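You operate a simulated robot arm through the tools that you are given. There is no shell and no other tool.

The job below is to be done with a simulated robot arm. You get a single attempt, and the scene is never put back.

TASK
Dye the spray from hole 2 pink, then stand it in hole 4.
Fine: holes of the white rack; lid on the white frame, stems in the dye till the colour is full, lid back on.

The check looks at the end state, three seconds after you hand in, the way a careful person would. Anything else that was tipped, shoved, dropped, spilled or broken makes it a failure. Lids that push on must go on centred and level and be pressed home; caps that screw on are set level and turned clockwise until they are tight.

THE ROBOT
A 6-joint arm with a two-finger parallel gripper, fixed in place. Base frame: the origin is on the floor under the middle of its stand, x ahead of it, y to its left, z up; the work surface is at about z = 0.76. Units: m, degrees, N and s.
With the tool pointing down near the work surface it reaches from about 0.28 to 0.64 m from the base axis. Its first joint turns from -115.0 to 115.0 degrees. Payload 3.43 kg.
Tool frame: the origin (TCP) lies between the finger pads and is the grasp point; the fingertips stand 0.034 m ahead of it; z points along the fingers, y is the line along which they close. Largest opening 0.128 m; finger width 0.024, thickness 0.012; the body of the gripper, 0.048 by 0.13 m, starts 0.096 m behind the TCP.
Orientation is told as [roll, pitch, yaw] about the base's x, y, z axes, in that order, counted from this pose: with the fingers straight down and closing along the base's y, the tool's x points along the base's -x, its y along +y and its z along -z.

THE INTERFACE
- The arm moves only by the tool apply_moves. Its argument "plan" is a list that holds one entry, the list of rows, each a list of 7 numbers: the turn, a rotation vector about the tool's x, y, z in degrees, then the shift along the tool's x, y, z in m, then the closure, from 0 (fully open) to 1 (shut). In form: [[[rx, ry, rz, dx, dy, dz, hand], ...]]. A call has 1 to 20 rows; each row shifts and turns the commanded pose from where the row before left it, along the tool's axes as they then stand. A row lasts 0.2 s, in which the tool goes at most 0.05 m and 8.6 degrees; a call with a longer step from one row to the next is refused whole, and so is a gripper value outside its range. Where a pose cannot be reached the arm comes as near as it can. A force on the tool above 40 N (or 10 N above the force at the start of the call, whichever is more), or a blocked arm, ends the call early, and 0.2 s more pass. The fingers move at their own pace (about 0.153 m/s each) and stop on an object; they squeeze with about 25 N. The grip force told is the motor's: it shows also when the fingers shut on nothing. Time passes only in rows, and 0.2 s behind the last, so rows that do not move let the fingers close. The reply holds the time, the measured pose of the TCP, the force on the tool along the base axes, the opening and the grip force, in the units named above and with some noise, with the torque about the TCP (base axes, N m) and any sound that the robot's microphone picked up, and new pictures: "views" is both (left out), scene, wrist or none.
- Cameras (640 x 400 px; columns grow to the right, rows downward): "scene" is fixed at [0.4041, -0.4981, 1.5014]; the picture's right is [1.00, 0.07, 0.00], its down [0.05, -0.63, -0.77] and it looks along [-0.06, 0.77, -0.64] (base axes); focal length 253 px, centre (320, 200). "wrist" rides on the gripper at [0.076, -0.011, -0.16] in the tool frame; the picture's right is [0.15, 0.99, 0.00], its down [-0.88, 0.13, -0.46] and it looks along [-0.45, 0.07, 0.89] (tool axes); focal length 234 px, centre (320, 200). There is no depth. A picture from a camera that has moved, and an enlarged one, comes with that camera's place and axes in the base frame and with its lens. The place of the scene camera against the robot may be out by one fixed shift of up to 0.012 m in any direction.
- lift_body(by): slides the trunk up (or, below 0, down) by that many m; the arm rides with it, the base frame stays. It gives what a move gives, with no picture.
- enlarge(camera, box): a new picture of the part [left, top, right, bottom] of that camera's present view, enlarged. The clock stands still meanwhile.
- hand_in(): hands the job in; it is judged then, once.

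Nothing tells you positions but the pictures and the camera data. Unless the task says otherwise, let go and move clear before handing in.

The tools are called after "Emit:" as a command line: name --argument value ..., lists and objects as JSON in quotes. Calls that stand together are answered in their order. apply_moves: Moves the arm, as the interface text tells. Its arguments: {"type":"object","properties":{"plan":{"type":"array"},"views":{"type":"string","enum":["both","scene","wrist","none"]}},"required":["plan"]} The other tools are called the same way: lift_body (by) moves the trunk up or down; enlarge (camera, box) takes an enlarged picture of a part of a camera's view; hand_in () hands the job in.

At the start:

```text
t: 0.0
eef_pos: [0.2623, 0.2674, 1.2688]
ee_rot: [0.0, 0.0, 0.0]
force: [0.0, 0.2, -0.3]
ft_torque: [0.02, -0.05, -0.03]
grip_width: 0.1281
grasp_force: 0.1
trunk travel left (down, up): [-0.85, 0.14]
```

scene: 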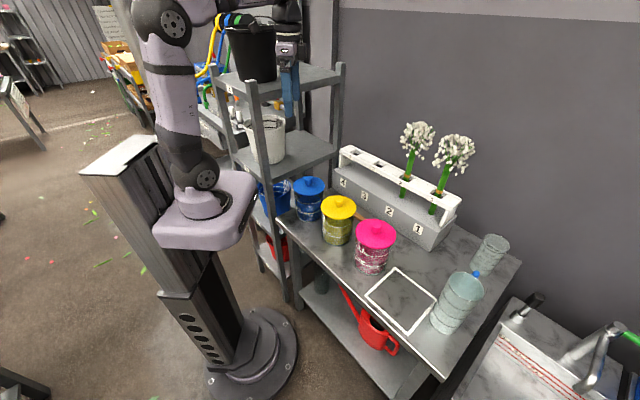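
wrist: 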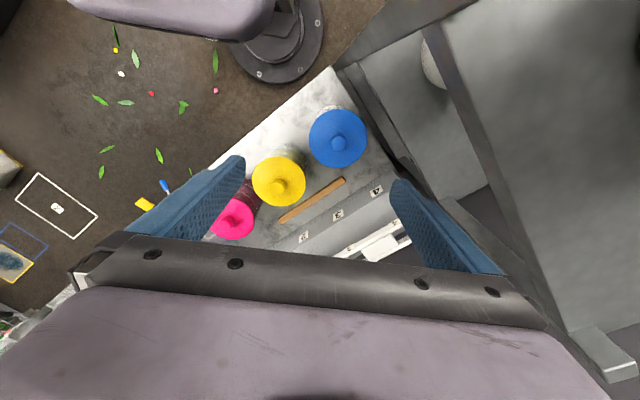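

I see three lidded jars (blue, yellow, pink), a white rack with holes labelled 4-3-2-1 (left to right in the scene picture), two white sprays, and a white square frame on the bench. I'll look closer before moving.

Emit:
enlarge --camera "scene" --box '[270, 110, 530, 270]'

Emit:
enlarge --camera "scene" --box '[320, 200, 520, 360]'

Emit:
enlarge --camera "wrist" --box '[200, 80, 440, 270]'

```text
2.46 times, centred on (400, 190) of scene
camera zoom: at [0.4041, -0.4981, 1.5014], right [1.0, 0.07, 0.0], down [0.05, -0.63, -0.77], along [-0.06, 0.77, -0.64], focal length 623 px, centre (123, 225)
```

zoom: 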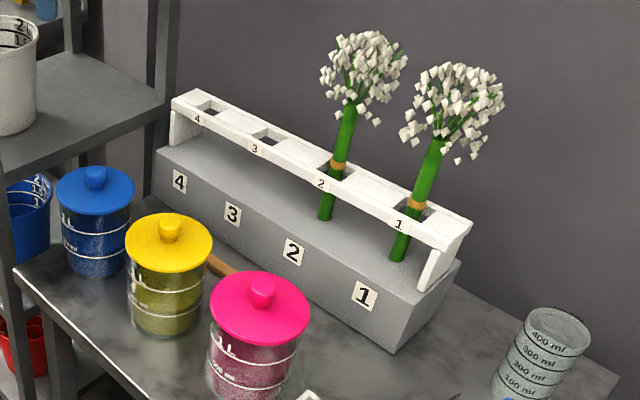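

```text
2.50 times, centred on (420, 280) of scene
camera zoom: at [0.4041, -0.4981, 1.5014], right [1.0, 0.07, 0.0], down [0.05, -0.63, -0.77], along [-0.06, 0.77, -0.64], focal length 633 px, centre (70, 0)
```

zoom: 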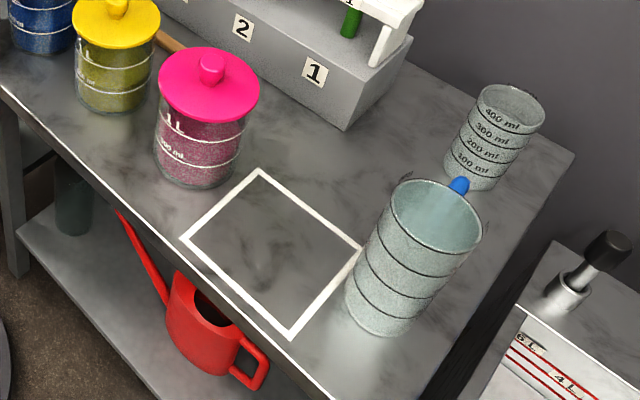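

```text
2.11 times, centred on (320, 175) of wrist
camera zoom: at [0.1886, 0.2558, 1.43], right [-0.15, 0.99, 0.0], down [0.88, 0.13, 0.46], along [0.45, 0.07, -0.89], focal length 493 px, centre (320, 253)
```

zoom: 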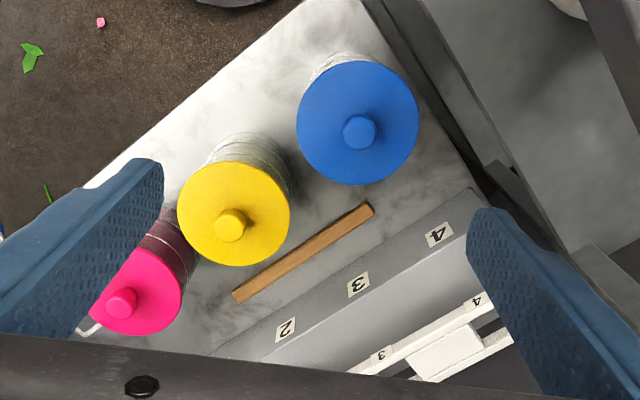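

The pink jar's knob is at about (0.54, 0.07, 0.94). The rack bar runs diagonally at z of about 0.95, from hole 4 near (0.46, 0.48) to hole 1 near (0.74, 0.20). I'll move the hand aside to look from above.

Emit:
apply_moves --plan '[[[0, 0, 0, -0.015, -0.04, 0, 0], [0, 0, 0, -0.015, -0.04, 0, 0], [0, 0, 0, -0.015, -0.04, 0, 0], [0, 0, 0, -0.015, -0.04, 0, 0], [0, 0, 0, -0.015, -0.03, 0, 0]]]'

```text
t: 1.2
eef_pos: [0.3382, 0.0748, 1.2688]
ee_rot: [0.0, 0.1, 0.2]
force: [0.0, -0.2, 0.1]
ft_torque: [0.0, 0.03, 0.03]
grip_width: 0.128
grasp_force: 0.1
trunk travel left (down, up): [-0.85, 0.14]
camera wrist: at [0.2644, 0.0643, 1.4302], right [-0.15, 0.99, 0.0], down [0.88, 0.13, 0.46], along [0.45, 0.07, -0.89], focal length 234 px, centre (320, 200)
```

scene: 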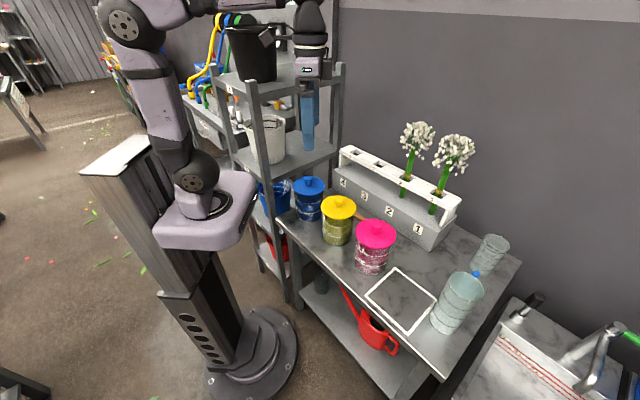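
wrist: 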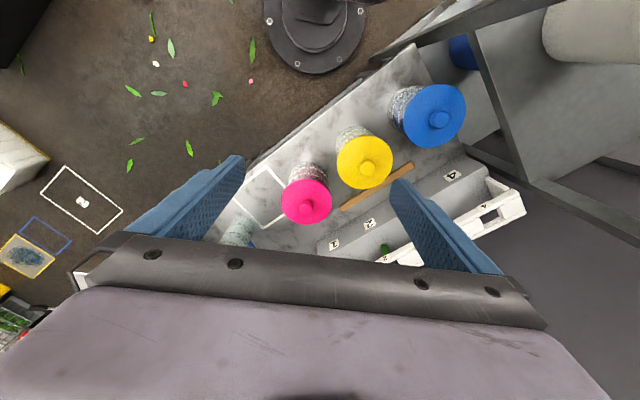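

The pink jar, the rack and the frame are all visible. I'll turn the hand half round so the camera ends up on top when I later level the tool outward.

Emit:
apply_moves --plan '[[[0, 0, 8.5, 0, 0, 0, 0], [0, 0, 8.5, 0, 0, 0, 0], [0, 0, 8.5, 0, 0, 0, 0], [0, 0, 8.5, 0, 0, 0, 0], [0, 0, 8.5, 0, 0, 0, 0], [0, 0, 8.5, 0, 0, 0, 0], [0, 0, 8.5, 0, 0, 0, 0], [0, 0, 8.5, 0, 0, 0, 0], [0, 0, 8.5, 0, 0, 0, 0], [0, 0, 8.5, 0, 0, 0, 0], [0, 0, 8.5, 0, 0, 0, 0], [0, 0, 8.5, 0, 0, 0, 0], [0, 0, 8.5, 0, 0, 0, 0], [0, 0, 8.5, 0, 0, 0, 0], [0, 0, 8.5, 0, 0, 0, 0], [0, 0, 8.5, 0, 0, 0, 0], [0, 0, 8.5, 0, 0, 0, 0], [0, 0, 8.5, 0, 0, 0, 0]]]'

```text
t: 5.0
eef_pos: [0.3381, 0.0763, 1.2696]
ee_rot: [0.0, 0.0, -153.1]
force: [0.0, 0.2, -0.6]
ft_torque: [0.0, -0.01, -0.04]
grip_width: 0.1281
grasp_force: 0.0
trunk travel left (down, up): [-0.85, 0.14]
camera wrist: at [0.4017, 0.1216, 1.4298], right [0.58, -0.82, 0.0], down [-0.73, -0.51, 0.46], along [-0.37, -0.26, -0.89], focal length 234 px, centre (320, 200)
```

scene: 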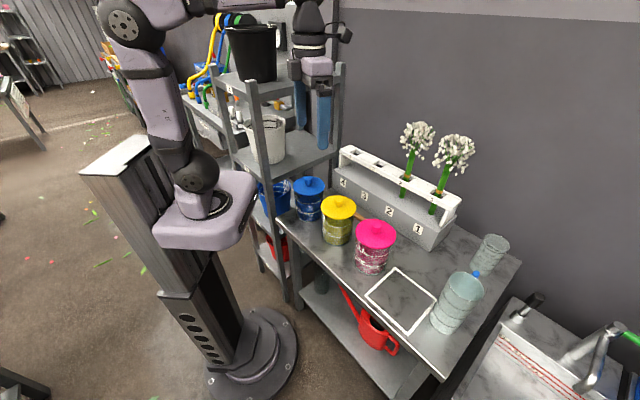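
wrist: 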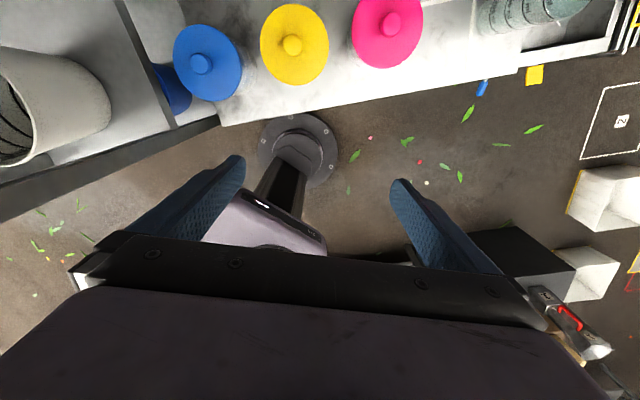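

Yaw is at -153° and the camera now sits on the outer side. Next I'll pitch the tool outward while sliding out radially at a safe height.

Emit:
apply_moves --plan '[[[0, 8.2, 0, 0.015, 0, 0, 0], [0, 8.2, 0, 0.0148, 0, 0.0021, 0], [0, 8.2, 0, 0.0144, 0, 0.0042, 0], [0, 8.2, 0, 0.0136, 0, 0.0062, 0], [0, 8.2, 0, 0.0126, 0, 0.0081, 0], [0, 8.2, 0, 0.0113, 0, 0.0098, 0]]]'

```text
t: 6.4
eef_pos: [0.4719, 0.1275, 1.2719]
ee_rot: [0.0, 49.4, -153.1]
force: [1.1, 0.3, 0.5]
ft_torque: [0.01, 0.01, 0.0]
grip_width: 0.1279
grasp_force: 0.1
out of reach, approached as far as the arm can: row 3, 4, 5, 6
trunk travel left (down, up): [-0.85, 0.14]
camera wrist: at [0.4048, 0.1066, 1.4349], right [0.53, -0.84, 0.11], down [-0.76, -0.53, -0.37], along [0.37, 0.11, -0.92], focal length 234 px, centre (320, 200)
```

scene: 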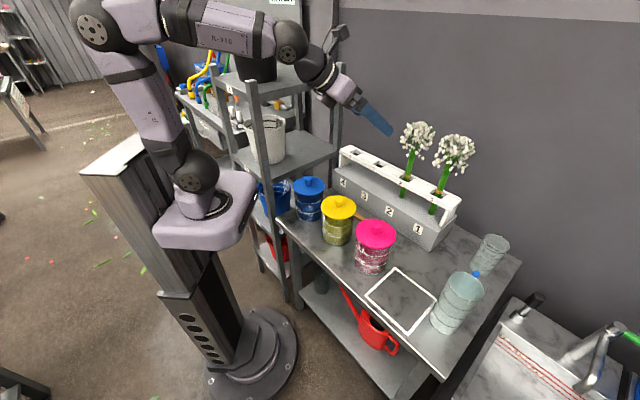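
wrist: 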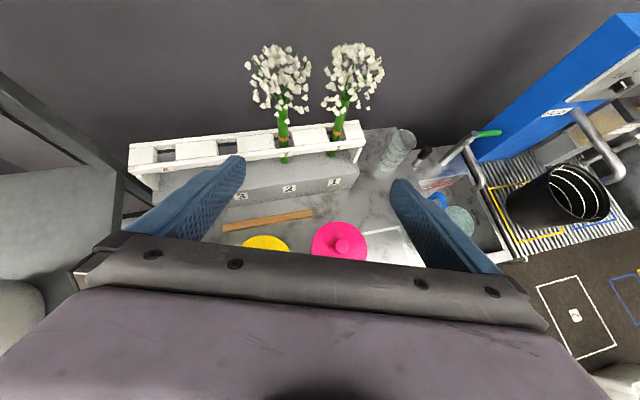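

The pose was slightly out of reach that close in. I'll check where the command stands with a still row before continuing outward.

Emit:
apply_moves --plan '[[[0, 0, 0, 0, 0, 0, 0]]]' --views "none"

Emit:
enlarge --camera "wrist" --box '[110, 20, 430, 220]'

Emit:
enlarge --camera "wrist" --box '[220, 120, 460, 270]'

```text
t: 6.8
eef_pos: [0.472, 0.1288, 1.2719]
ee_rot: [0.0, 49.2, -153.0]
force: [-0.2, -0.1, 0.1]
ft_torque: [-0.01, 0.0, 0.02]
grip_width: 0.1278
grasp_force: 0.1
trunk travel left (down, up): [-0.85, 0.14]
```

```text
2.00 times, centred on (270, 120) of wrist
camera zoom: at [0.4047, 0.1066, 1.4348], right [0.53, -0.84, 0.11], down [-0.76, -0.53, -0.37], along [0.37, 0.11, -0.92], focal length 468 px, centre (420, 360)
```

zoom: 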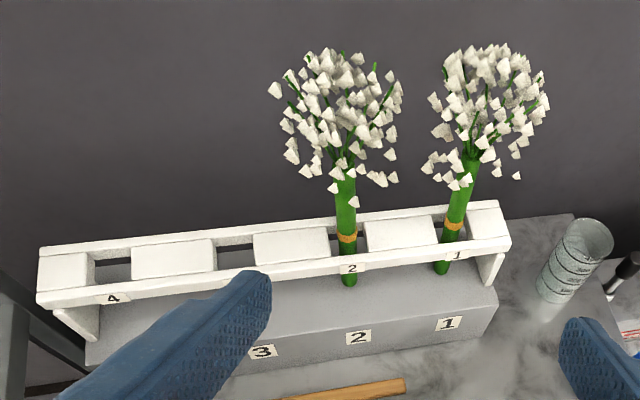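

```text
2.67 times, centred on (340, 195) of wrist
camera zoom: at [0.4047, 0.1066, 1.4348], right [0.53, -0.84, 0.11], down [-0.76, -0.53, -0.37], along [0.37, 0.11, -0.92], focal length 624 px, centre (267, 213)
```

zoom: 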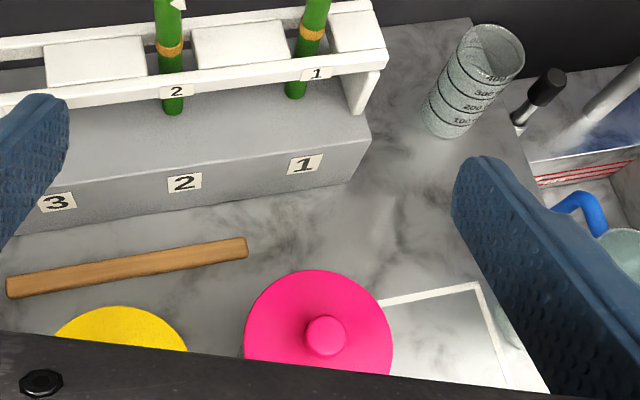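

The bar's top is near z = 0.955, with hole 2 at about (0.674, 0.319), hole 4 at (0.488, 0.502), and the pink knob at (0.539, 0.070). The frame's centre is at about (0.627, -0.063). I'll point the tool down again and move over the pink lid first.

Emit:
apply_moves --plan '[[[0, -8.2, 0, 0, 0, 0, 0], [0, -8.2, 0, 0, 0, 0, 0], [0, -8.2, 0, 0, 0, 0, 0], [0, -8.2, 0, 0, 0, 0, 0], [0, -8.2, 0, 0, 0, 0, 0], [0, -8.2, 0, 0, 0, 0, 0]]]' --views "none"

```text
t: 8.2
eef_pos: [0.473, 0.1281, 1.2709]
ee_rot: [0.0, -0.2, -153.0]
force: [-0.3, -0.2, -1.1]
ft_torque: [-0.01, 0.0, -0.06]
grip_width: 0.128
grasp_force: 0.0
trunk travel left (down, up): [-0.85, 0.14]
```

The tool points down again at (0.473, 0.128, 1.271). Now I'll move over the pink knob and descend to z = 1.12.

Emit:
apply_moves --plan '[[[0, 0, 0, 0.0083, 0.0208, 0.0375, 0], [0, 0, 0, 0.0083, 0.0208, 0.0375, 0], [0, 0, 0, 0.0083, 0.0208, 0.0375, 0], [0, 0, 0, 0.0083, 0.0208, 0.0375, 0]]]'

```text
t: 9.2
eef_pos: [0.5417, 0.0686, 1.1211]
ee_rot: [0.0, 0.0, -153.0]
force: [0.0, -0.4, 0.3]
ft_torque: [0.01, 0.01, 0.0]
grip_width: 0.1281
grasp_force: 0.0
trunk travel left (down, up): [-0.85, 0.14]
camera wrist: at [0.6042, 0.1134, 1.2819], right [0.58, -0.81, 0.0], down [-0.72, -0.52, 0.46], along [-0.37, -0.26, -0.89], focal length 234 px, centre (320, 200)
```

scene: 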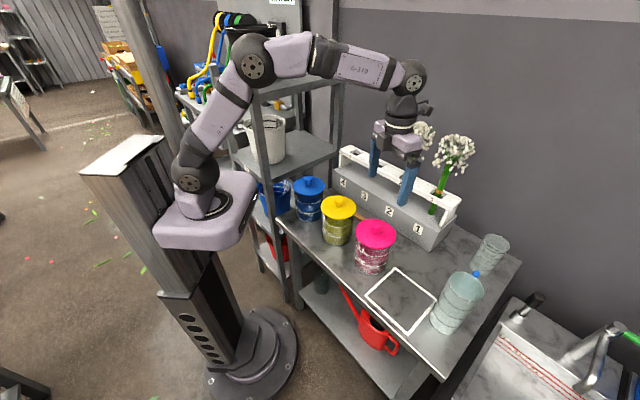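
wrist: 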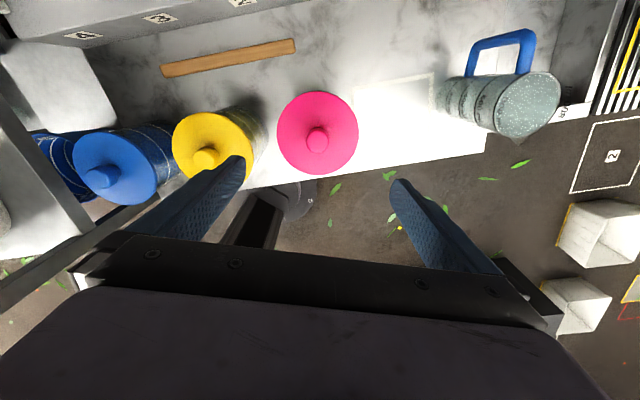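

The knob shows at about (0.541, 0.072) in the wrist view, close to under the tool. I'll enlarge both views to judge the knob's height.

Emit:
enlarge --camera "scene" --box '[330, 205, 430, 285]'

Emit:
enlarge --camera "wrist" --box '[250, 70, 390, 200]'

```text
5.00 times, centred on (380, 245) of scene
camera zoom: at [0.4041, -0.4981, 1.5014], right [1.0, 0.07, 0.0], down [0.05, -0.63, -0.77], along [-0.06, 0.77, -0.64], focal length 1265 px, centre (20, -25)
```

zoom: 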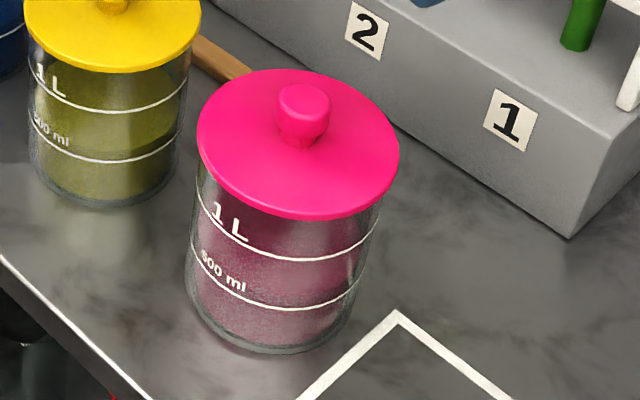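

```text
3.08 times, centred on (320, 135) of wrist
camera zoom: at [0.6042, 0.1134, 1.2819], right [0.58, -0.81, 0.0], down [-0.72, -0.52, 0.46], along [-0.37, -0.26, -0.89], focal length 720 px, centre (320, 400)
```

zoom: 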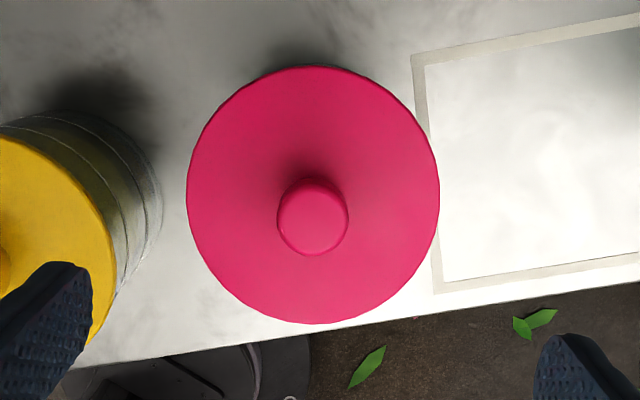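

The knob is about 0.034 wide, its top is near z = 0.94 and the lid's top is near 0.905. I'll descend to just above it with the fingers half closed and check the centring.

Emit:
apply_moves --plan '[[[0, 0, 0, -0.0013, -0.0034, 0.035, 0.3], [0, 0, 0, 0, 0, 0.035, 0.5], [0, 0, 0, 0, 0, 0.035, 0.5], [0, 0, 0, 0, 0, 0.026, 0.5], [0, 0, 0, 0, 0, 0, 0.5]]]'

```text
t: 10.4
eef_pos: [0.537, 0.071, 0.9904]
ee_rot: [0.0, 0.1, -153.1]
force: [0.0, 0.3, 0.2]
ft_torque: [0.03, -0.03, 0.02]
grip_width: 0.0641
grasp_force: 0.1
trunk travel left (down, up): [-0.85, 0.14]
camera wrist: at [0.6, 0.1165, 1.1513], right [0.58, -0.81, 0.0], down [-0.73, -0.52, 0.46], along [-0.37, -0.26, -0.89], focal length 234 px, centre (320, 200)
```

scene: 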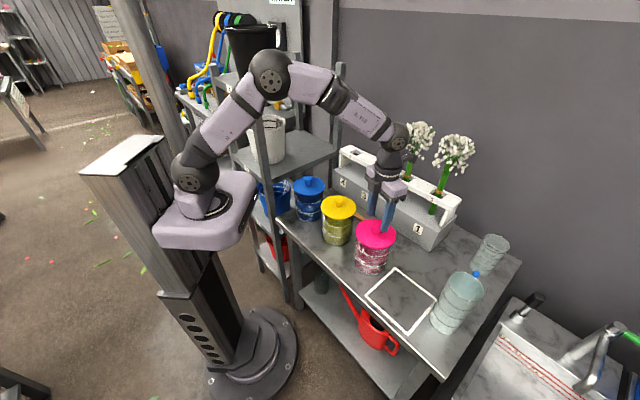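
wrist: 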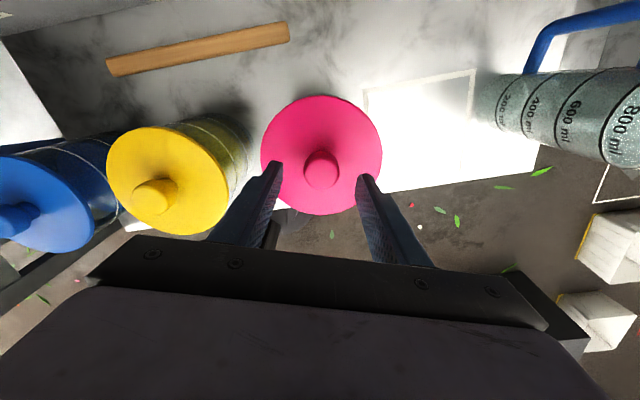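

Emit:
enlarge --camera "wrist" --box '[240, 85, 400, 225]'

Emit:
enlarge --camera "scene" --box '[330, 185, 430, 265]'

```text
2.86 times, centred on (320, 155) of wrist
camera zoom: at [0.6, 0.1165, 1.1513], right [0.58, -0.81, 0.0], down [-0.73, -0.52, 0.46], along [-0.37, -0.26, -0.89], focal length 669 px, centre (320, 329)
```

zoom: 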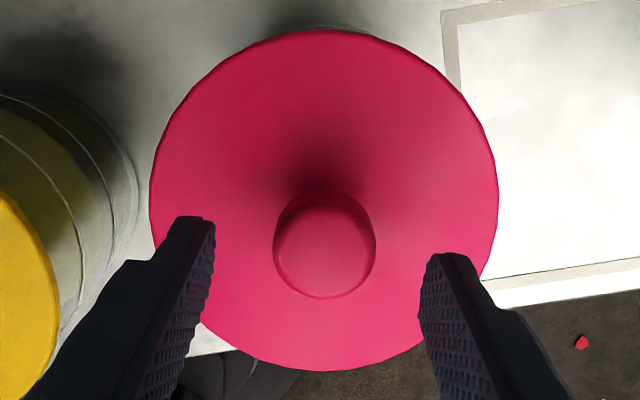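

```text
5.00 times, centred on (380, 225) of scene
camera zoom: at [0.4041, -0.4981, 1.5014], right [1.0, 0.07, 0.0], down [0.05, -0.63, -0.77], along [-0.06, 0.77, -0.64], focal length 1265 px, centre (20, 75)
```

zoom: 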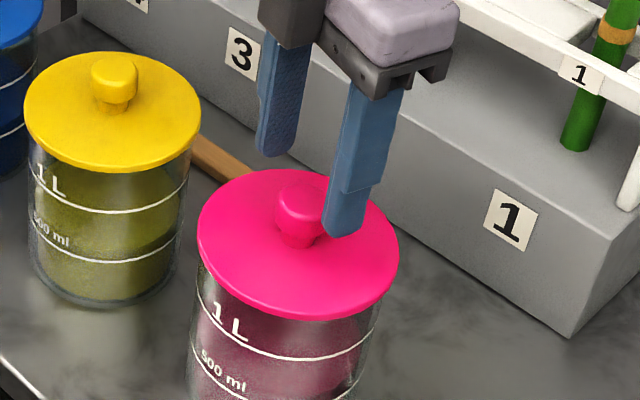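

The knob is 1.5 mm off the finger line, so I'll correct that, lower to TCP z of about 0.949 and close on the knob.

Emit:
apply_moves --plan '[[[0, 0, 0, 0.001, 0.0016, 0.014, 0.5], [0, 0, 0, 0, 0, 0.014, 0.5], [0, 0, 0, 0, 0, 0.013, 0.5], [0, 0, 0, 0, 0, 0, 0.5]]]'

```text
t: 11.4
eef_pos: [0.5384, 0.0706, 0.9503]
ee_rot: [0.0, 0.1, -153.1]
force: [1.5, 0.1, -0.9]
ft_torque: [-0.02, 0.0, -0.02]
grip_width: 0.0639
grasp_force: 0.1
trunk travel left (down, up): [-0.85, 0.14]
camera wrist: at [0.6018, 0.1157, 1.1109], right [0.58, -0.81, 0.0], down [-0.73, -0.52, 0.46], along [-0.37, -0.26, -0.89], focal length 234 px, centre (320, 200)
```

scene: 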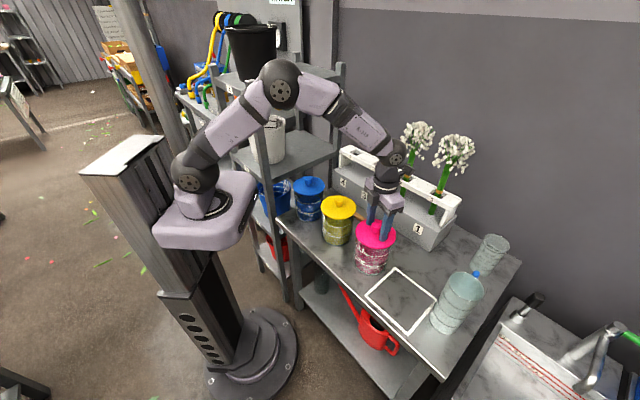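
wrist: 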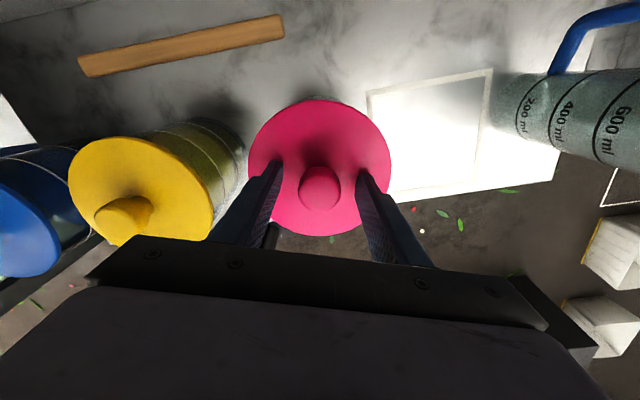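

Emit:
enlarge --camera "wrist" --box '[240, 95, 400, 245]'

Emit:
enlarge --camera "scene" --box '[330, 205, 430, 285]'

```text
2.67 times, centred on (320, 170) of wrist
camera zoom: at [0.6018, 0.1157, 1.1109], right [0.58, -0.81, 0.0], down [-0.73, -0.52, 0.46], along [-0.37, -0.26, -0.89], focal length 624 px, centre (320, 280)
```

zoom: 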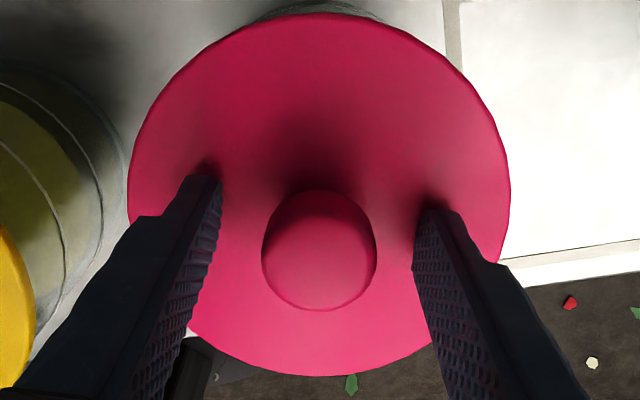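

```text
5.00 times, centred on (380, 245) of scene
camera zoom: at [0.4041, -0.4981, 1.5014], right [1.0, 0.07, 0.0], down [0.05, -0.63, -0.77], along [-0.06, 0.77, -0.64], focal length 1265 px, centre (20, -25)
```

zoom: 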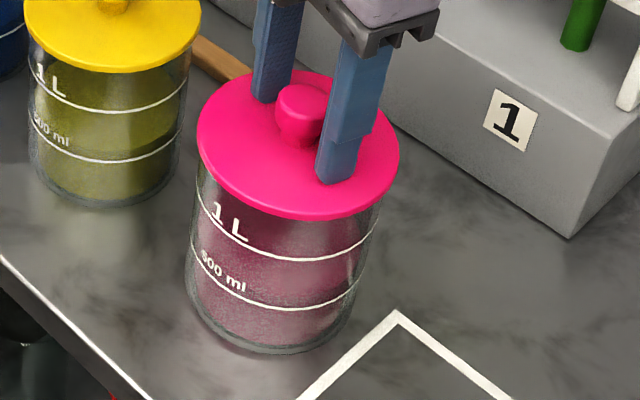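

The fingers straddle the knob evenly, just above the lid. I'll close on it.

Emit:
apply_moves --plan '[[[0, 0, 0, 0, 0, 0, 0.7], [0, 0, 0, 0, 0, 0, 0.8], [0, 0, 0, 0, 0, 0, 1], [0, 0, 0, 0, 0, 0, 1]]]'

```text
t: 12.4
eef_pos: [0.5388, 0.0716, 0.9512]
ee_rot: [0.1, 0.0, -153.0]
force: [0.0, -0.5, 0.5]
ft_torque: [0.04, -0.01, 0.02]
grip_width: 0.0295
grasp_force: 25.1
trunk travel left (down, up): [-0.85, 0.14]
camera wrist: at [0.602, 0.1157, 1.1108], right [0.58, -0.81, 0.0], down [-0.73, -0.52, 0.46], along [-0.37, -0.26, -0.89], focal length 234 px, centre (320, 200)
```

scene: 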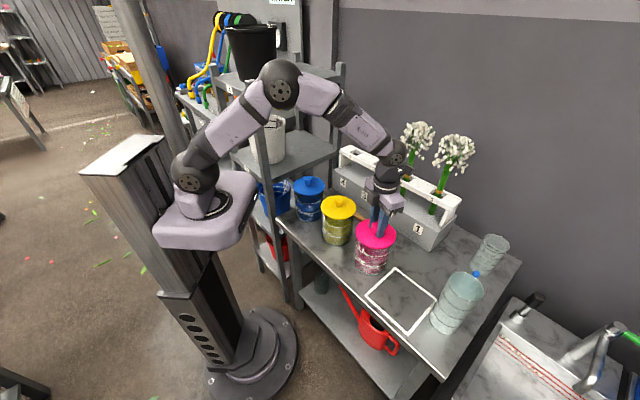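
wrist: 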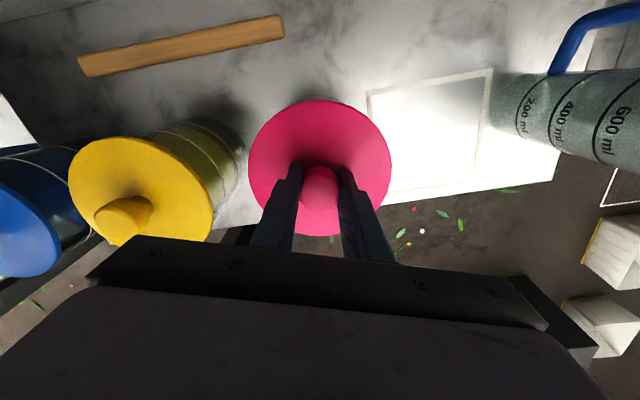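

The knob is gripped at 0.0295 m. I'll pull gently upward and watch the force for a tight lid.

Emit:
apply_moves --plan '[[[0, 0, 0, 0, 0, -0.002, 1], [0, 0, 0, 0, 0, -0.002, 1]]]' --views "none"

```text
t: 13.0
eef_pos: [0.5375, 0.0706, 0.9538]
ee_rot: [0.0, 0.0, -153.0]
force: [0.5, -0.8, -0.6]
ft_torque: [0.01, 0.0, -0.01]
grip_width: 0.0295
grasp_force: 24.9
trunk travel left (down, up): [-0.85, 0.14]
```

Emit:
apply_moves --plan '[[[0, 0, 0, 0, 0, -0.003, 1], [0, 0, 0, 0, 0, -0.004, 1], [0, 0, 0, 0, 0, -0.004, 1]]]'

```text
t: 13.8
eef_pos: [0.5378, 0.0706, 0.9641]
ee_rot: [0.0, 0.0, -152.9]
force: [0.0, 0.2, -0.4]
ft_torque: [-0.03, 0.01, -0.02]
grip_width: 0.0295
grasp_force: 25.0
trunk travel left (down, up): [-0.85, 0.14]
camera wrist: at [0.6017, 0.1154, 1.126], right [0.58, -0.81, 0.0], down [-0.73, -0.52, 0.46], along [-0.37, -0.26, -0.89], focal length 234 px, centre (320, 200)
```

scene: 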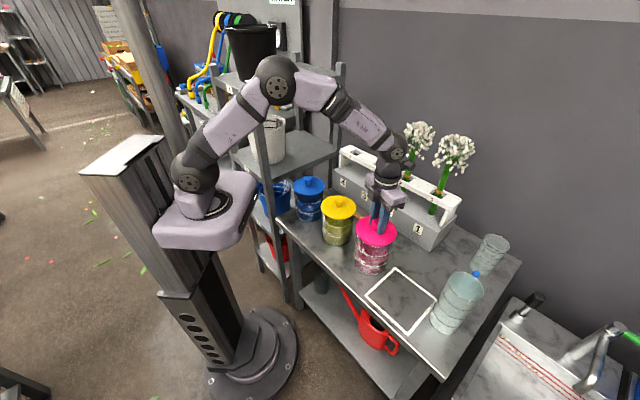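
wrist: 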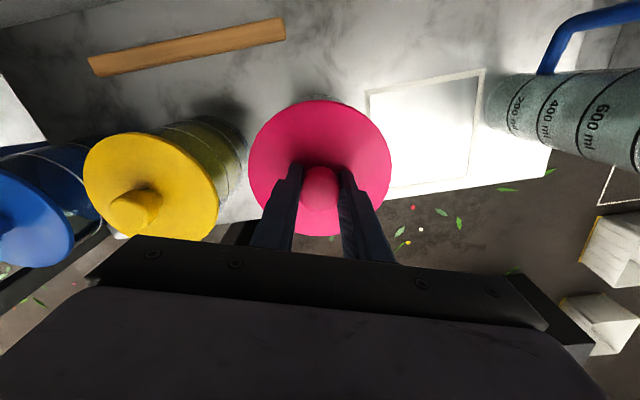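

Emit:
enlarge --camera "scene" --box '[330, 205, 430, 285]'

```text
5.00 times, centred on (380, 245) of scene
camera zoom: at [0.4041, -0.4981, 1.5014], right [1.0, 0.07, 0.0], down [0.05, -0.63, -0.77], along [-0.06, 0.77, -0.64], focal length 1265 px, centre (20, -25)
```

zoom: 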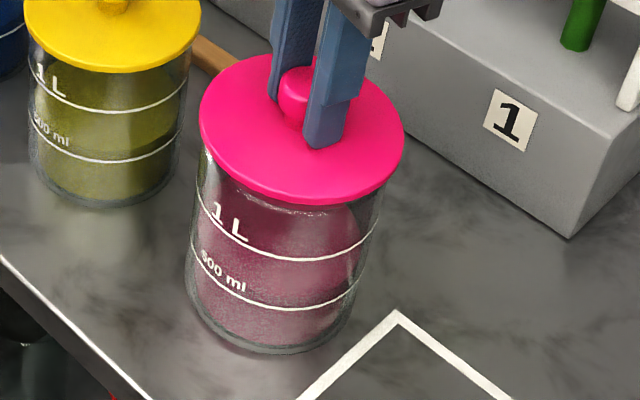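

The jar stayed put and the lid is free. I'll lift it clear and look at the jar and frame from there.

Emit:
apply_moves --plan '[[[0, 0, 0, 0, 0, -0.02, 1], [0, 0, 0, 0, 0, -0.03, 1], [0, 0, 0, 0, 0, -0.03, 1], [0, 0, 0, 0, 0, -0.02, 1], [0, 0, 0, 0, 0, 0, 1]]]'

```text
t: 15.0
eef_pos: [0.5394, 0.0714, 1.0657]
ee_rot: [0.1, 0.0, -153.0]
force: [0.1, 0.1, -1.2]
ft_torque: [-0.03, -0.02, 0.02]
grip_width: 0.0296
grasp_force: 24.8
trunk travel left (down, up): [-0.85, 0.14]
camera wrist: at [0.6022, 0.1149, 1.2259], right [0.58, -0.81, 0.0], down [-0.73, -0.52, 0.46], along [-0.37, -0.26, -0.89], focal length 234 px, centre (320, 200)
```

scene: 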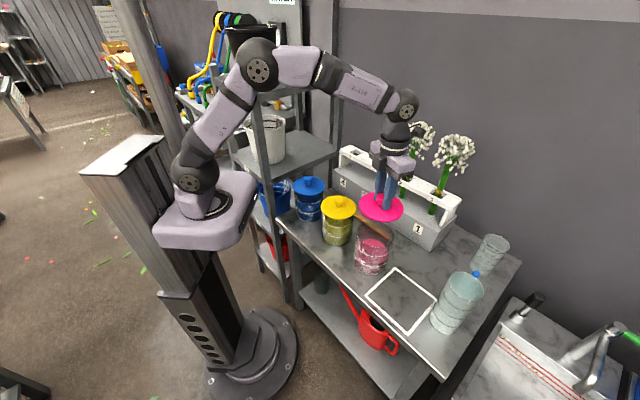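
wrist: 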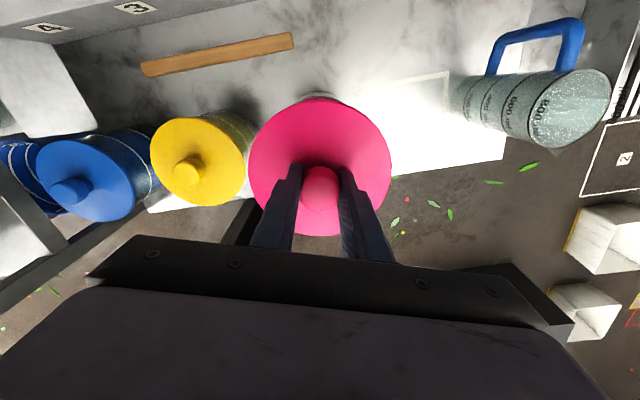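

Emit:
enlarge --camera "scene" --box '[330, 185, 430, 285]'

Emit:
enlarge --camera "wrist" --box '[340, 10, 640, 200]'

```text
4.00 times, centred on (380, 235) of scene
camera zoom: at [0.4041, -0.4981, 1.5014], right [1.0, 0.07, 0.0], down [0.05, -0.63, -0.77], along [-0.06, 0.77, -0.64], focal length 1012 px, centre (80, 60)
```

zoom: 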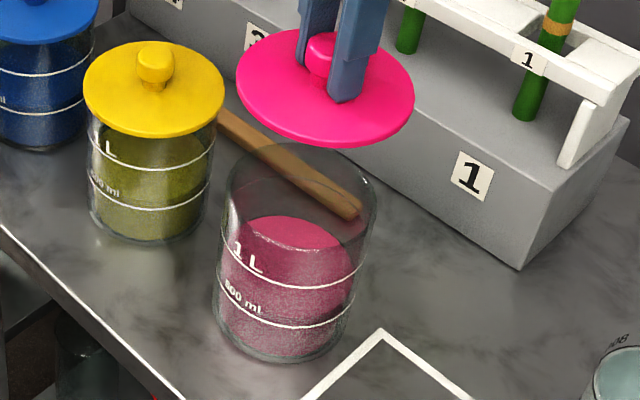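

```text
2.11 times, centred on (490, 105) of wrist
camera zoom: at [0.6022, 0.1149, 1.2259], right [0.58, -0.81, 0.0], down [-0.73, -0.52, 0.46], along [-0.37, -0.26, -0.89], focal length 493 px, centre (-38, 400)
```

zoom: 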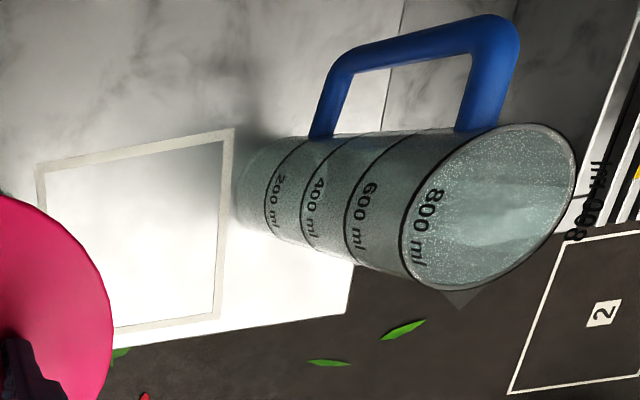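

The lid is about 0.13 across and the frame's centre is at (0.627, -0.062), agreed by both cameras. I'll carry the lid over it at height and turn 15° to keep the hand clear of the pitcher.

Emit:
apply_moves --plan '[[[0, 0, 0, 0.0044, 0.0396, 0, 1], [0, 0, 0, 0.0044, 0.0396, 0, 1], [0, 0, 0, 0.0044, 0.0396, 0, 1], [0, 0, 0, 0.0044, 0.0396, 0, 1], [0, 0, 7.5, 0, 0, 0, 1], [0, 0, 7.5, 0, 0, 0.02, 1], [0, 0, 0, 0, 0, 0.03, 1], [0, 0, 0, 0, 0, 0.03, 1], [0, 0, 0, 0, 0, 0.03, 1], [0, 0, 0, 0, 0, 0, 1]]]'

```text
t: 17.2
eef_pos: [0.6255, -0.0619, 0.955]
ee_rot: [-0.1, 0.0, -167.9]
force: [-0.7, -1.2, -1.2]
ft_torque: [-0.01, -0.03, 0.04]
grip_width: 0.0293
grasp_force: 25.1
trunk travel left (down, up): [-0.85, 0.14]
camera wrist: at [0.6974, -0.0352, 1.1154], right [0.35, -0.94, 0.0], down [-0.83, -0.31, 0.46], along [-0.43, -0.16, -0.89], focal length 234 px, centre (320, 200)
```

scene: 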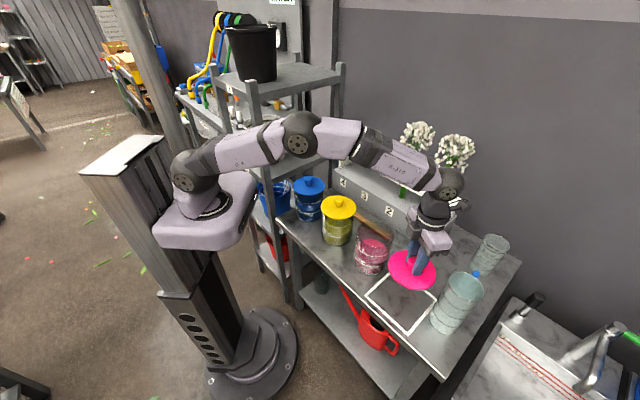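
wrist: 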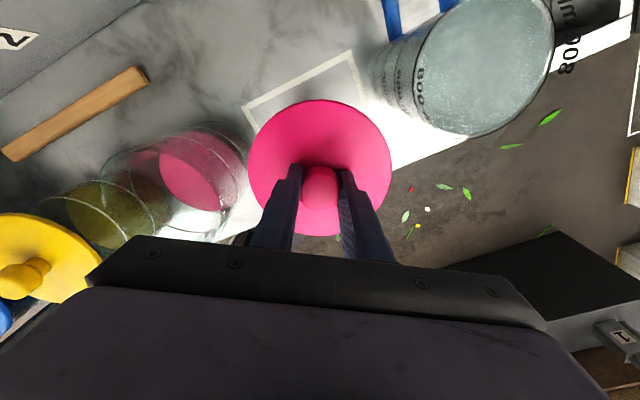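

The lid hangs over the frame. I'll lower it most of the way, then go in small steps until it touches.

Emit:
apply_moves --plan '[[[0, 0, 0, 0.001, 0, 0.03, 1], [0, 0, 0, 0, 0, 0.03, 1], [0, 0, 0, 0, 0, 0.03, 1], [0, 0, 0, 0, 0, 0.01, 1], [0, 0, 0, 0, 0, 0, 1]]]'

```text
t: 18.4
eef_pos: [0.6265, -0.0618, 0.8547]
ee_rot: [-0.1, 0.0, -168.0]
force: [-0.4, 0.0, -0.4]
ft_torque: [0.02, 0.0, 0.0]
grip_width: 0.0295
grasp_force: 25.1
trunk travel left (down, up): [-0.85, 0.14]
camera wrist: at [0.7003, -0.0352, 1.0152], right [0.35, -0.94, 0.0], down [-0.83, -0.31, 0.46], along [-0.43, -0.16, -0.89], focal length 234 px, centre (320, 200)
```

scene: 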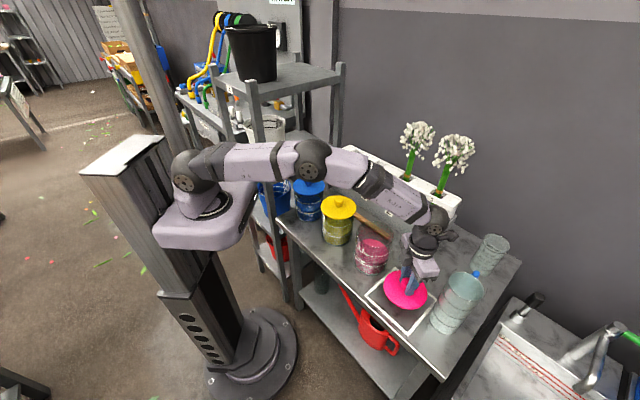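
wrist: 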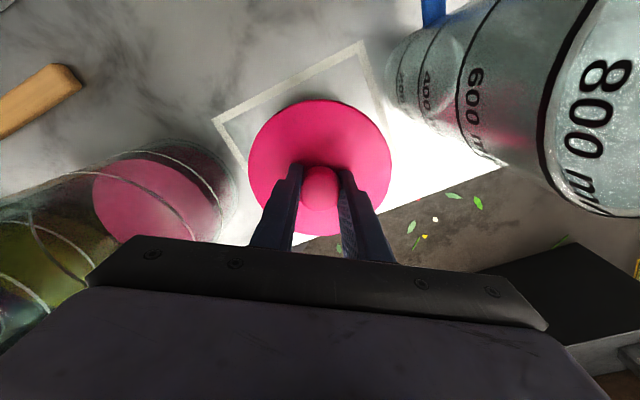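

Emit:
apply_moves --plan '[[[0, 0, 0, 0, 0, 0.006, 1], [0, 0, 0, 0, 0, 0.006, 1], [0, 0, 0, 0, 0, 0, 1]]]' --views "none"

Emit:
enlarge --camera "scene" --box '[340, 220, 480, 340]'

```text
t: 19.2
eef_pos: [0.6259, -0.0627, 0.8418]
ee_rot: [0.0, 0.0, -168.0]
force: [0.0, 0.7, -0.8]
ft_torque: [-0.01, -0.01, 0.01]
grip_width: 0.0296
grasp_force: 24.5
trunk travel left (down, up): [-0.85, 0.14]
```

```text
3.33 times, centred on (410, 280) of scene
camera zoom: at [0.4041, -0.4981, 1.5014], right [1.0, 0.07, 0.0], down [0.05, -0.63, -0.77], along [-0.06, 0.77, -0.64], focal length 844 px, centre (20, -67)
```

zoom: 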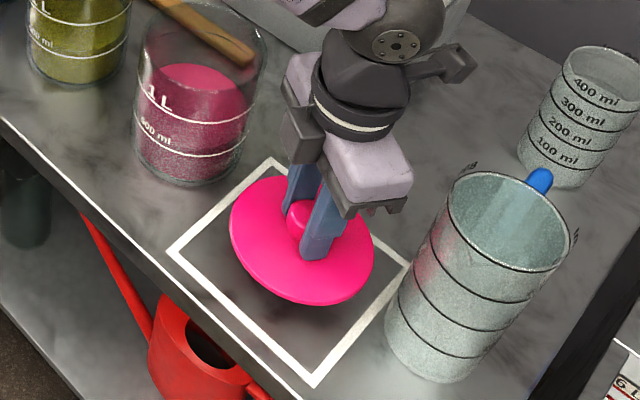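

The lid still hovers over the frame. I'll keep lowering in small steps.

Emit:
apply_moves --plan '[[[0, 0, 0, 0, 0, 0.004, 1], [0, 0, 0, 0, 0, 0.004, 1], [0, 0, 0, 0, 0, 0.003, 1], [0, 0, 0, 0, 0, 0, 1]]]' --views "none"

Emit:
enlarge --camera "scene" --box '[370, 250, 450, 330]'

```text
t: 20.2
eef_pos: [0.628, -0.0617, 0.8309]
ee_rot: [0.0, 0.0, -168.0]
force: [0.4, -1.3, 0.3]
ft_torque: [0.0, 0.0, 0.0]
grip_width: 0.0296
grasp_force: 24.9
trunk travel left (down, up): [-0.85, 0.14]
```

```text
5.00 times, centred on (410, 290) of scene
camera zoom: at [0.4041, -0.4981, 1.5014], right [1.0, 0.07, 0.0], down [0.05, -0.63, -0.77], along [-0.06, 0.77, -0.64], focal length 1265 px, centre (-130, -250)
```

zoom: 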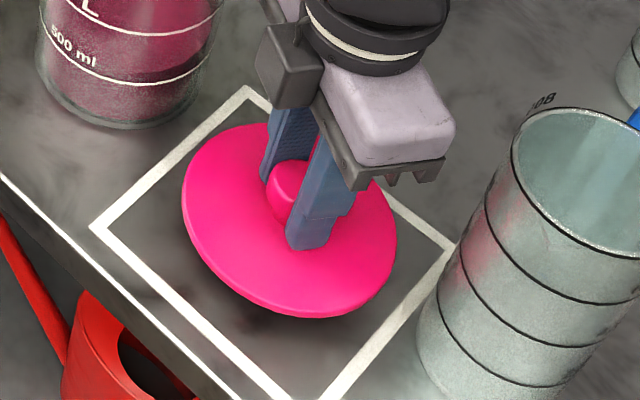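

Emit:
apply_moves --plan '[[[0, 0, 0, 0, 0, 0.003, 1], [0, 0, 0, 0, 0, 0.002, 1], [0, 0, 0, 0, 0, 0, 1]]]' --views "none"

```text
t: 21.0
eef_pos: [0.6259, -0.0632, 0.8263]
ee_rot: [0.0, 0.1, -168.0]
force: [1.1, 0.2, -1.6]
ft_torque: [0.04, 0.03, -0.02]
grip_width: 0.0296
grasp_force: 24.8
trunk travel left (down, up): [-0.85, 0.14]
```

Emit:
apply_moves --plan '[[[0, 0, 0, 0, 0, 0.002, 1], [0, 0, 0, 0, 0, 0.002, 1], [0, 0, 0, 0, 0, 0, 1]]]' --views "none"

Emit:
enlarge --camera "scene" --box '[370, 250, 450, 330]'

```text
t: 21.8
eef_pos: [0.6273, -0.0619, 0.8232]
ee_rot: [0.0, 0.0, -168.0]
force: [0.0, 0.7, -0.3]
ft_torque: [0.0, -0.01, -0.01]
grip_width: 0.0295
grasp_force: 24.8
trunk travel left (down, up): [-0.85, 0.14]
```

```text
5.00 times, centred on (410, 290) of scene
camera zoom: at [0.4041, -0.4981, 1.5014], right [1.0, 0.07, 0.0], down [0.05, -0.63, -0.77], along [-0.06, 0.77, -0.64], focal length 1265 px, centre (-130, -250)
```

zoom: 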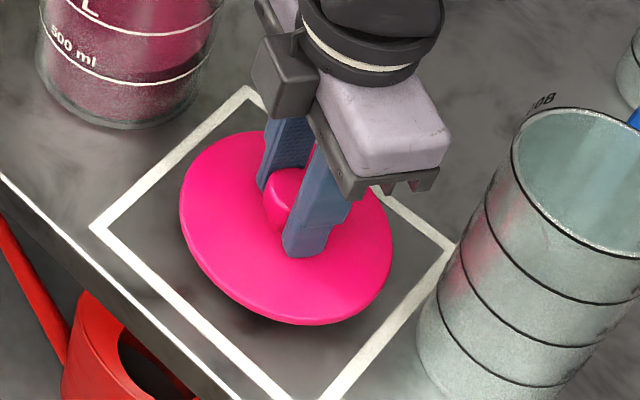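

Emit:
apply_moves --plan '[[[0, 0, 0, 0, 0, 0.002, 1], [0, 0, 0, 0, 0, 0.002, 1], [0, 0, 0, 0, 0, 0, 1]]]' --views "none"

```text
t: 22.6
eef_pos: [0.6272, -0.0614, 0.8195]
ee_rot: [-0.1, 0.0, -168.0]
force: [0.0, 0.0, -0.7]
ft_torque: [0.02, 0.0, 0.0]
grip_width: 0.0295
grasp_force: 25.9
trunk travel left (down, up): [-0.85, 0.14]
```

Emit:
apply_moves --plan '[[[0, 0, 0, 0, 0, 0.002, 1], [0, 0, 0, 0, 0, 0.002, 1], [0, 0, 0, 0, 0, 0, 1]]]' --views "none"

Emit:
enlarge --camera "scene" --box '[370, 250, 450, 330]'

```text
t: 23.4
eef_pos: [0.6267, -0.0634, 0.8133]
ee_rot: [0.0, -0.1, -168.0]
force: [-0.3, 0.3, -1.3]
ft_torque: [0.0, 0.02, 0.03]
grip_width: 0.0295
grasp_force: 24.9
trunk travel left (down, up): [-0.85, 0.14]
```

```text
5.00 times, centred on (410, 290) of scene
camera zoom: at [0.4041, -0.4981, 1.5014], right [1.0, 0.07, 0.0], down [0.05, -0.63, -0.77], along [-0.06, 0.77, -0.64], focal length 1265 px, centre (-130, -250)
```

zoom: 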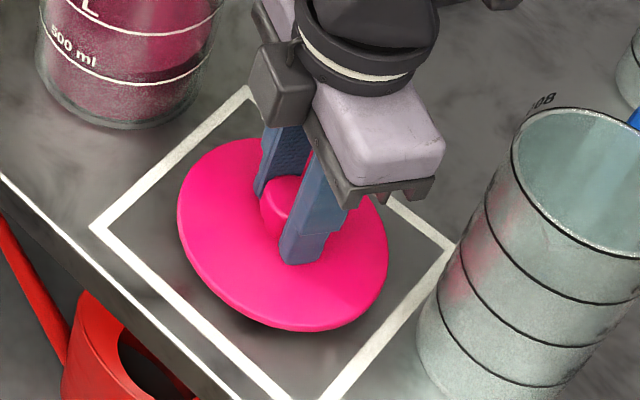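

Emit:
apply_moves --plan '[[[0, 0, 0, 0, 0, 0.0015, 1], [0, 0, 0, 0, 0, 0.0015, 1], [0, 0, 0, 0, 0, 0, 1]]]' --views "none"

```text
t: 24.2
eef_pos: [0.6265, -0.0618, 0.8121]
ee_rot: [-0.1, 0.0, -167.9]
force: [0.2, -0.1, -0.6]
ft_torque: [-0.01, -0.01, -0.01]
grip_width: 0.0294
grasp_force: 24.9
trunk travel left (down, up): [-0.85, 0.14]
```

Emit:
apply_moves --plan '[[[0, 0, 0, 0, 0, 0.0015, 1], [0, 0, 0, 0, 0, 0.0015, 1], [0, 0, 0, 0, 0, 0, 1]]]' --views "none"

Emit:
enlarge --camera "scene" --box '[370, 250, 450, 330]'

```text
t: 25.0
eef_pos: [0.6267, -0.0624, 0.8088]
ee_rot: [0.0, 0.0, -168.1]
force: [0.1, 0.2, -0.2]
ft_torque: [0.04, 0.0, -0.03]
grip_width: 0.0296
grasp_force: 24.4
trunk travel left (down, up): [-0.85, 0.14]
```

```text
5.00 times, centred on (410, 290) of scene
camera zoom: at [0.4041, -0.4981, 1.5014], right [1.0, 0.07, 0.0], down [0.05, -0.63, -0.77], along [-0.06, 0.77, -0.64], focal length 1265 px, centre (-130, -250)
```

zoom: 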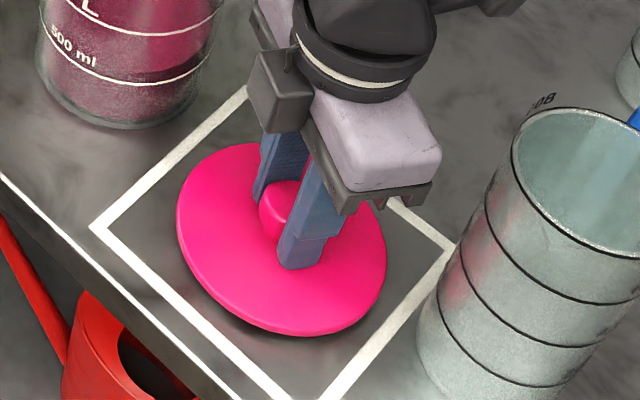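

Emit:
apply_moves --plan '[[[0, 0, 0, 0, 0, 0.0015, 1], [0, 0, 0, 0, 0, 0.001, 1], [0, 0, 0, 0, 0, 0, 1]]]' --views "none"

```text
t: 25.8
eef_pos: [0.6264, -0.0627, 0.8068]
ee_rot: [0.1, 0.1, -168.0]
force: [-0.3, 0.5, 7.6]
ft_torque: [0.0, 0.29, 0.01]
grip_width: 0.0296
grasp_force: 24.7
trunk travel left (down, up): [-0.85, 0.14]
```

The lid touched down (7.6 N at TCP z = 0.807). I'll open the fingers and rise straight up.

Emit:
apply_moves --plan '[[[0, 0, 0, 0, 0, 0, 0.6], [0, 0, 0, 0, 0, 0, 0.45], [0, 0, 0, 0, 0, 0, 0.45]]]' --views "none"

Emit:
enlarge --camera "scene" --box '[370, 250, 450, 330]'

```text
t: 26.6
eef_pos: [0.627, -0.0637, 0.8081]
ee_rot: [0.0, 0.2, -168.0]
force: [1.9, -3.1, 11.0]
ft_torque: [0.12, -0.01, -0.05]
grip_width: 0.0695
grasp_force: 0.1
trunk travel left (down, up): [-0.85, 0.14]
```

```text
5.00 times, centred on (410, 290) of scene
camera zoom: at [0.4041, -0.4981, 1.5014], right [1.0, 0.07, 0.0], down [0.05, -0.63, -0.77], along [-0.06, 0.77, -0.64], focal length 1265 px, centre (-130, -250)
```

zoom: 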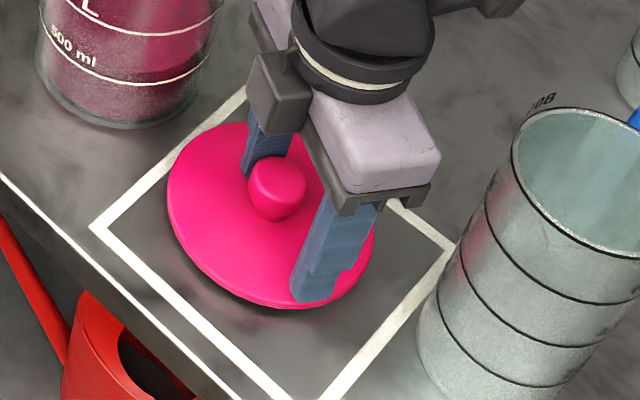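

The lid seems to have shifted or tilted as the fingers opened. I'll look through the wrist camera before moving.

Emit:
enlarge --camera "wrist" --box '[200, 80, 440, 260]'

Emit:
enlarge --camera "scene" --box '[380, 255, 440, 315]'

```text
2.22 times, centred on (320, 170) of wrist
camera zoom: at [0.6993, -0.0356, 0.9687], right [0.35, -0.94, 0.0], down [-0.84, -0.31, 0.45], along [-0.42, -0.16, -0.89], focal length 520 px, centre (320, 267)
```

zoom: 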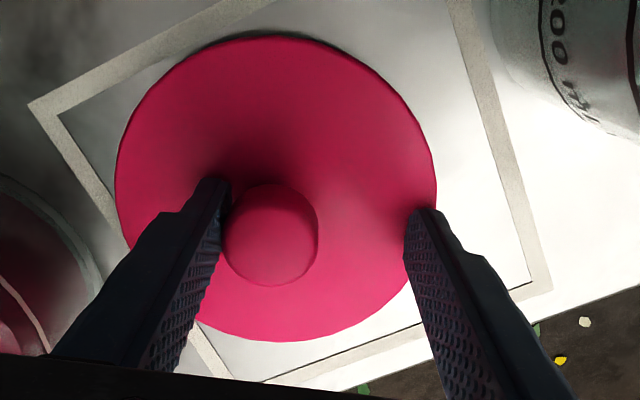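

```text
6.67 times, centred on (410, 285) of scene
camera zoom: at [0.4041, -0.4981, 1.5014], right [1.0, 0.07, 0.0], down [0.05, -0.63, -0.77], along [-0.06, 0.77, -0.64], focal length 1687 px, centre (-280, -367)
```

zoom: 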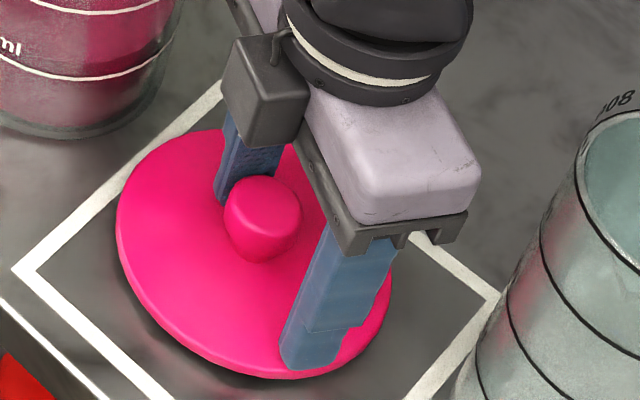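

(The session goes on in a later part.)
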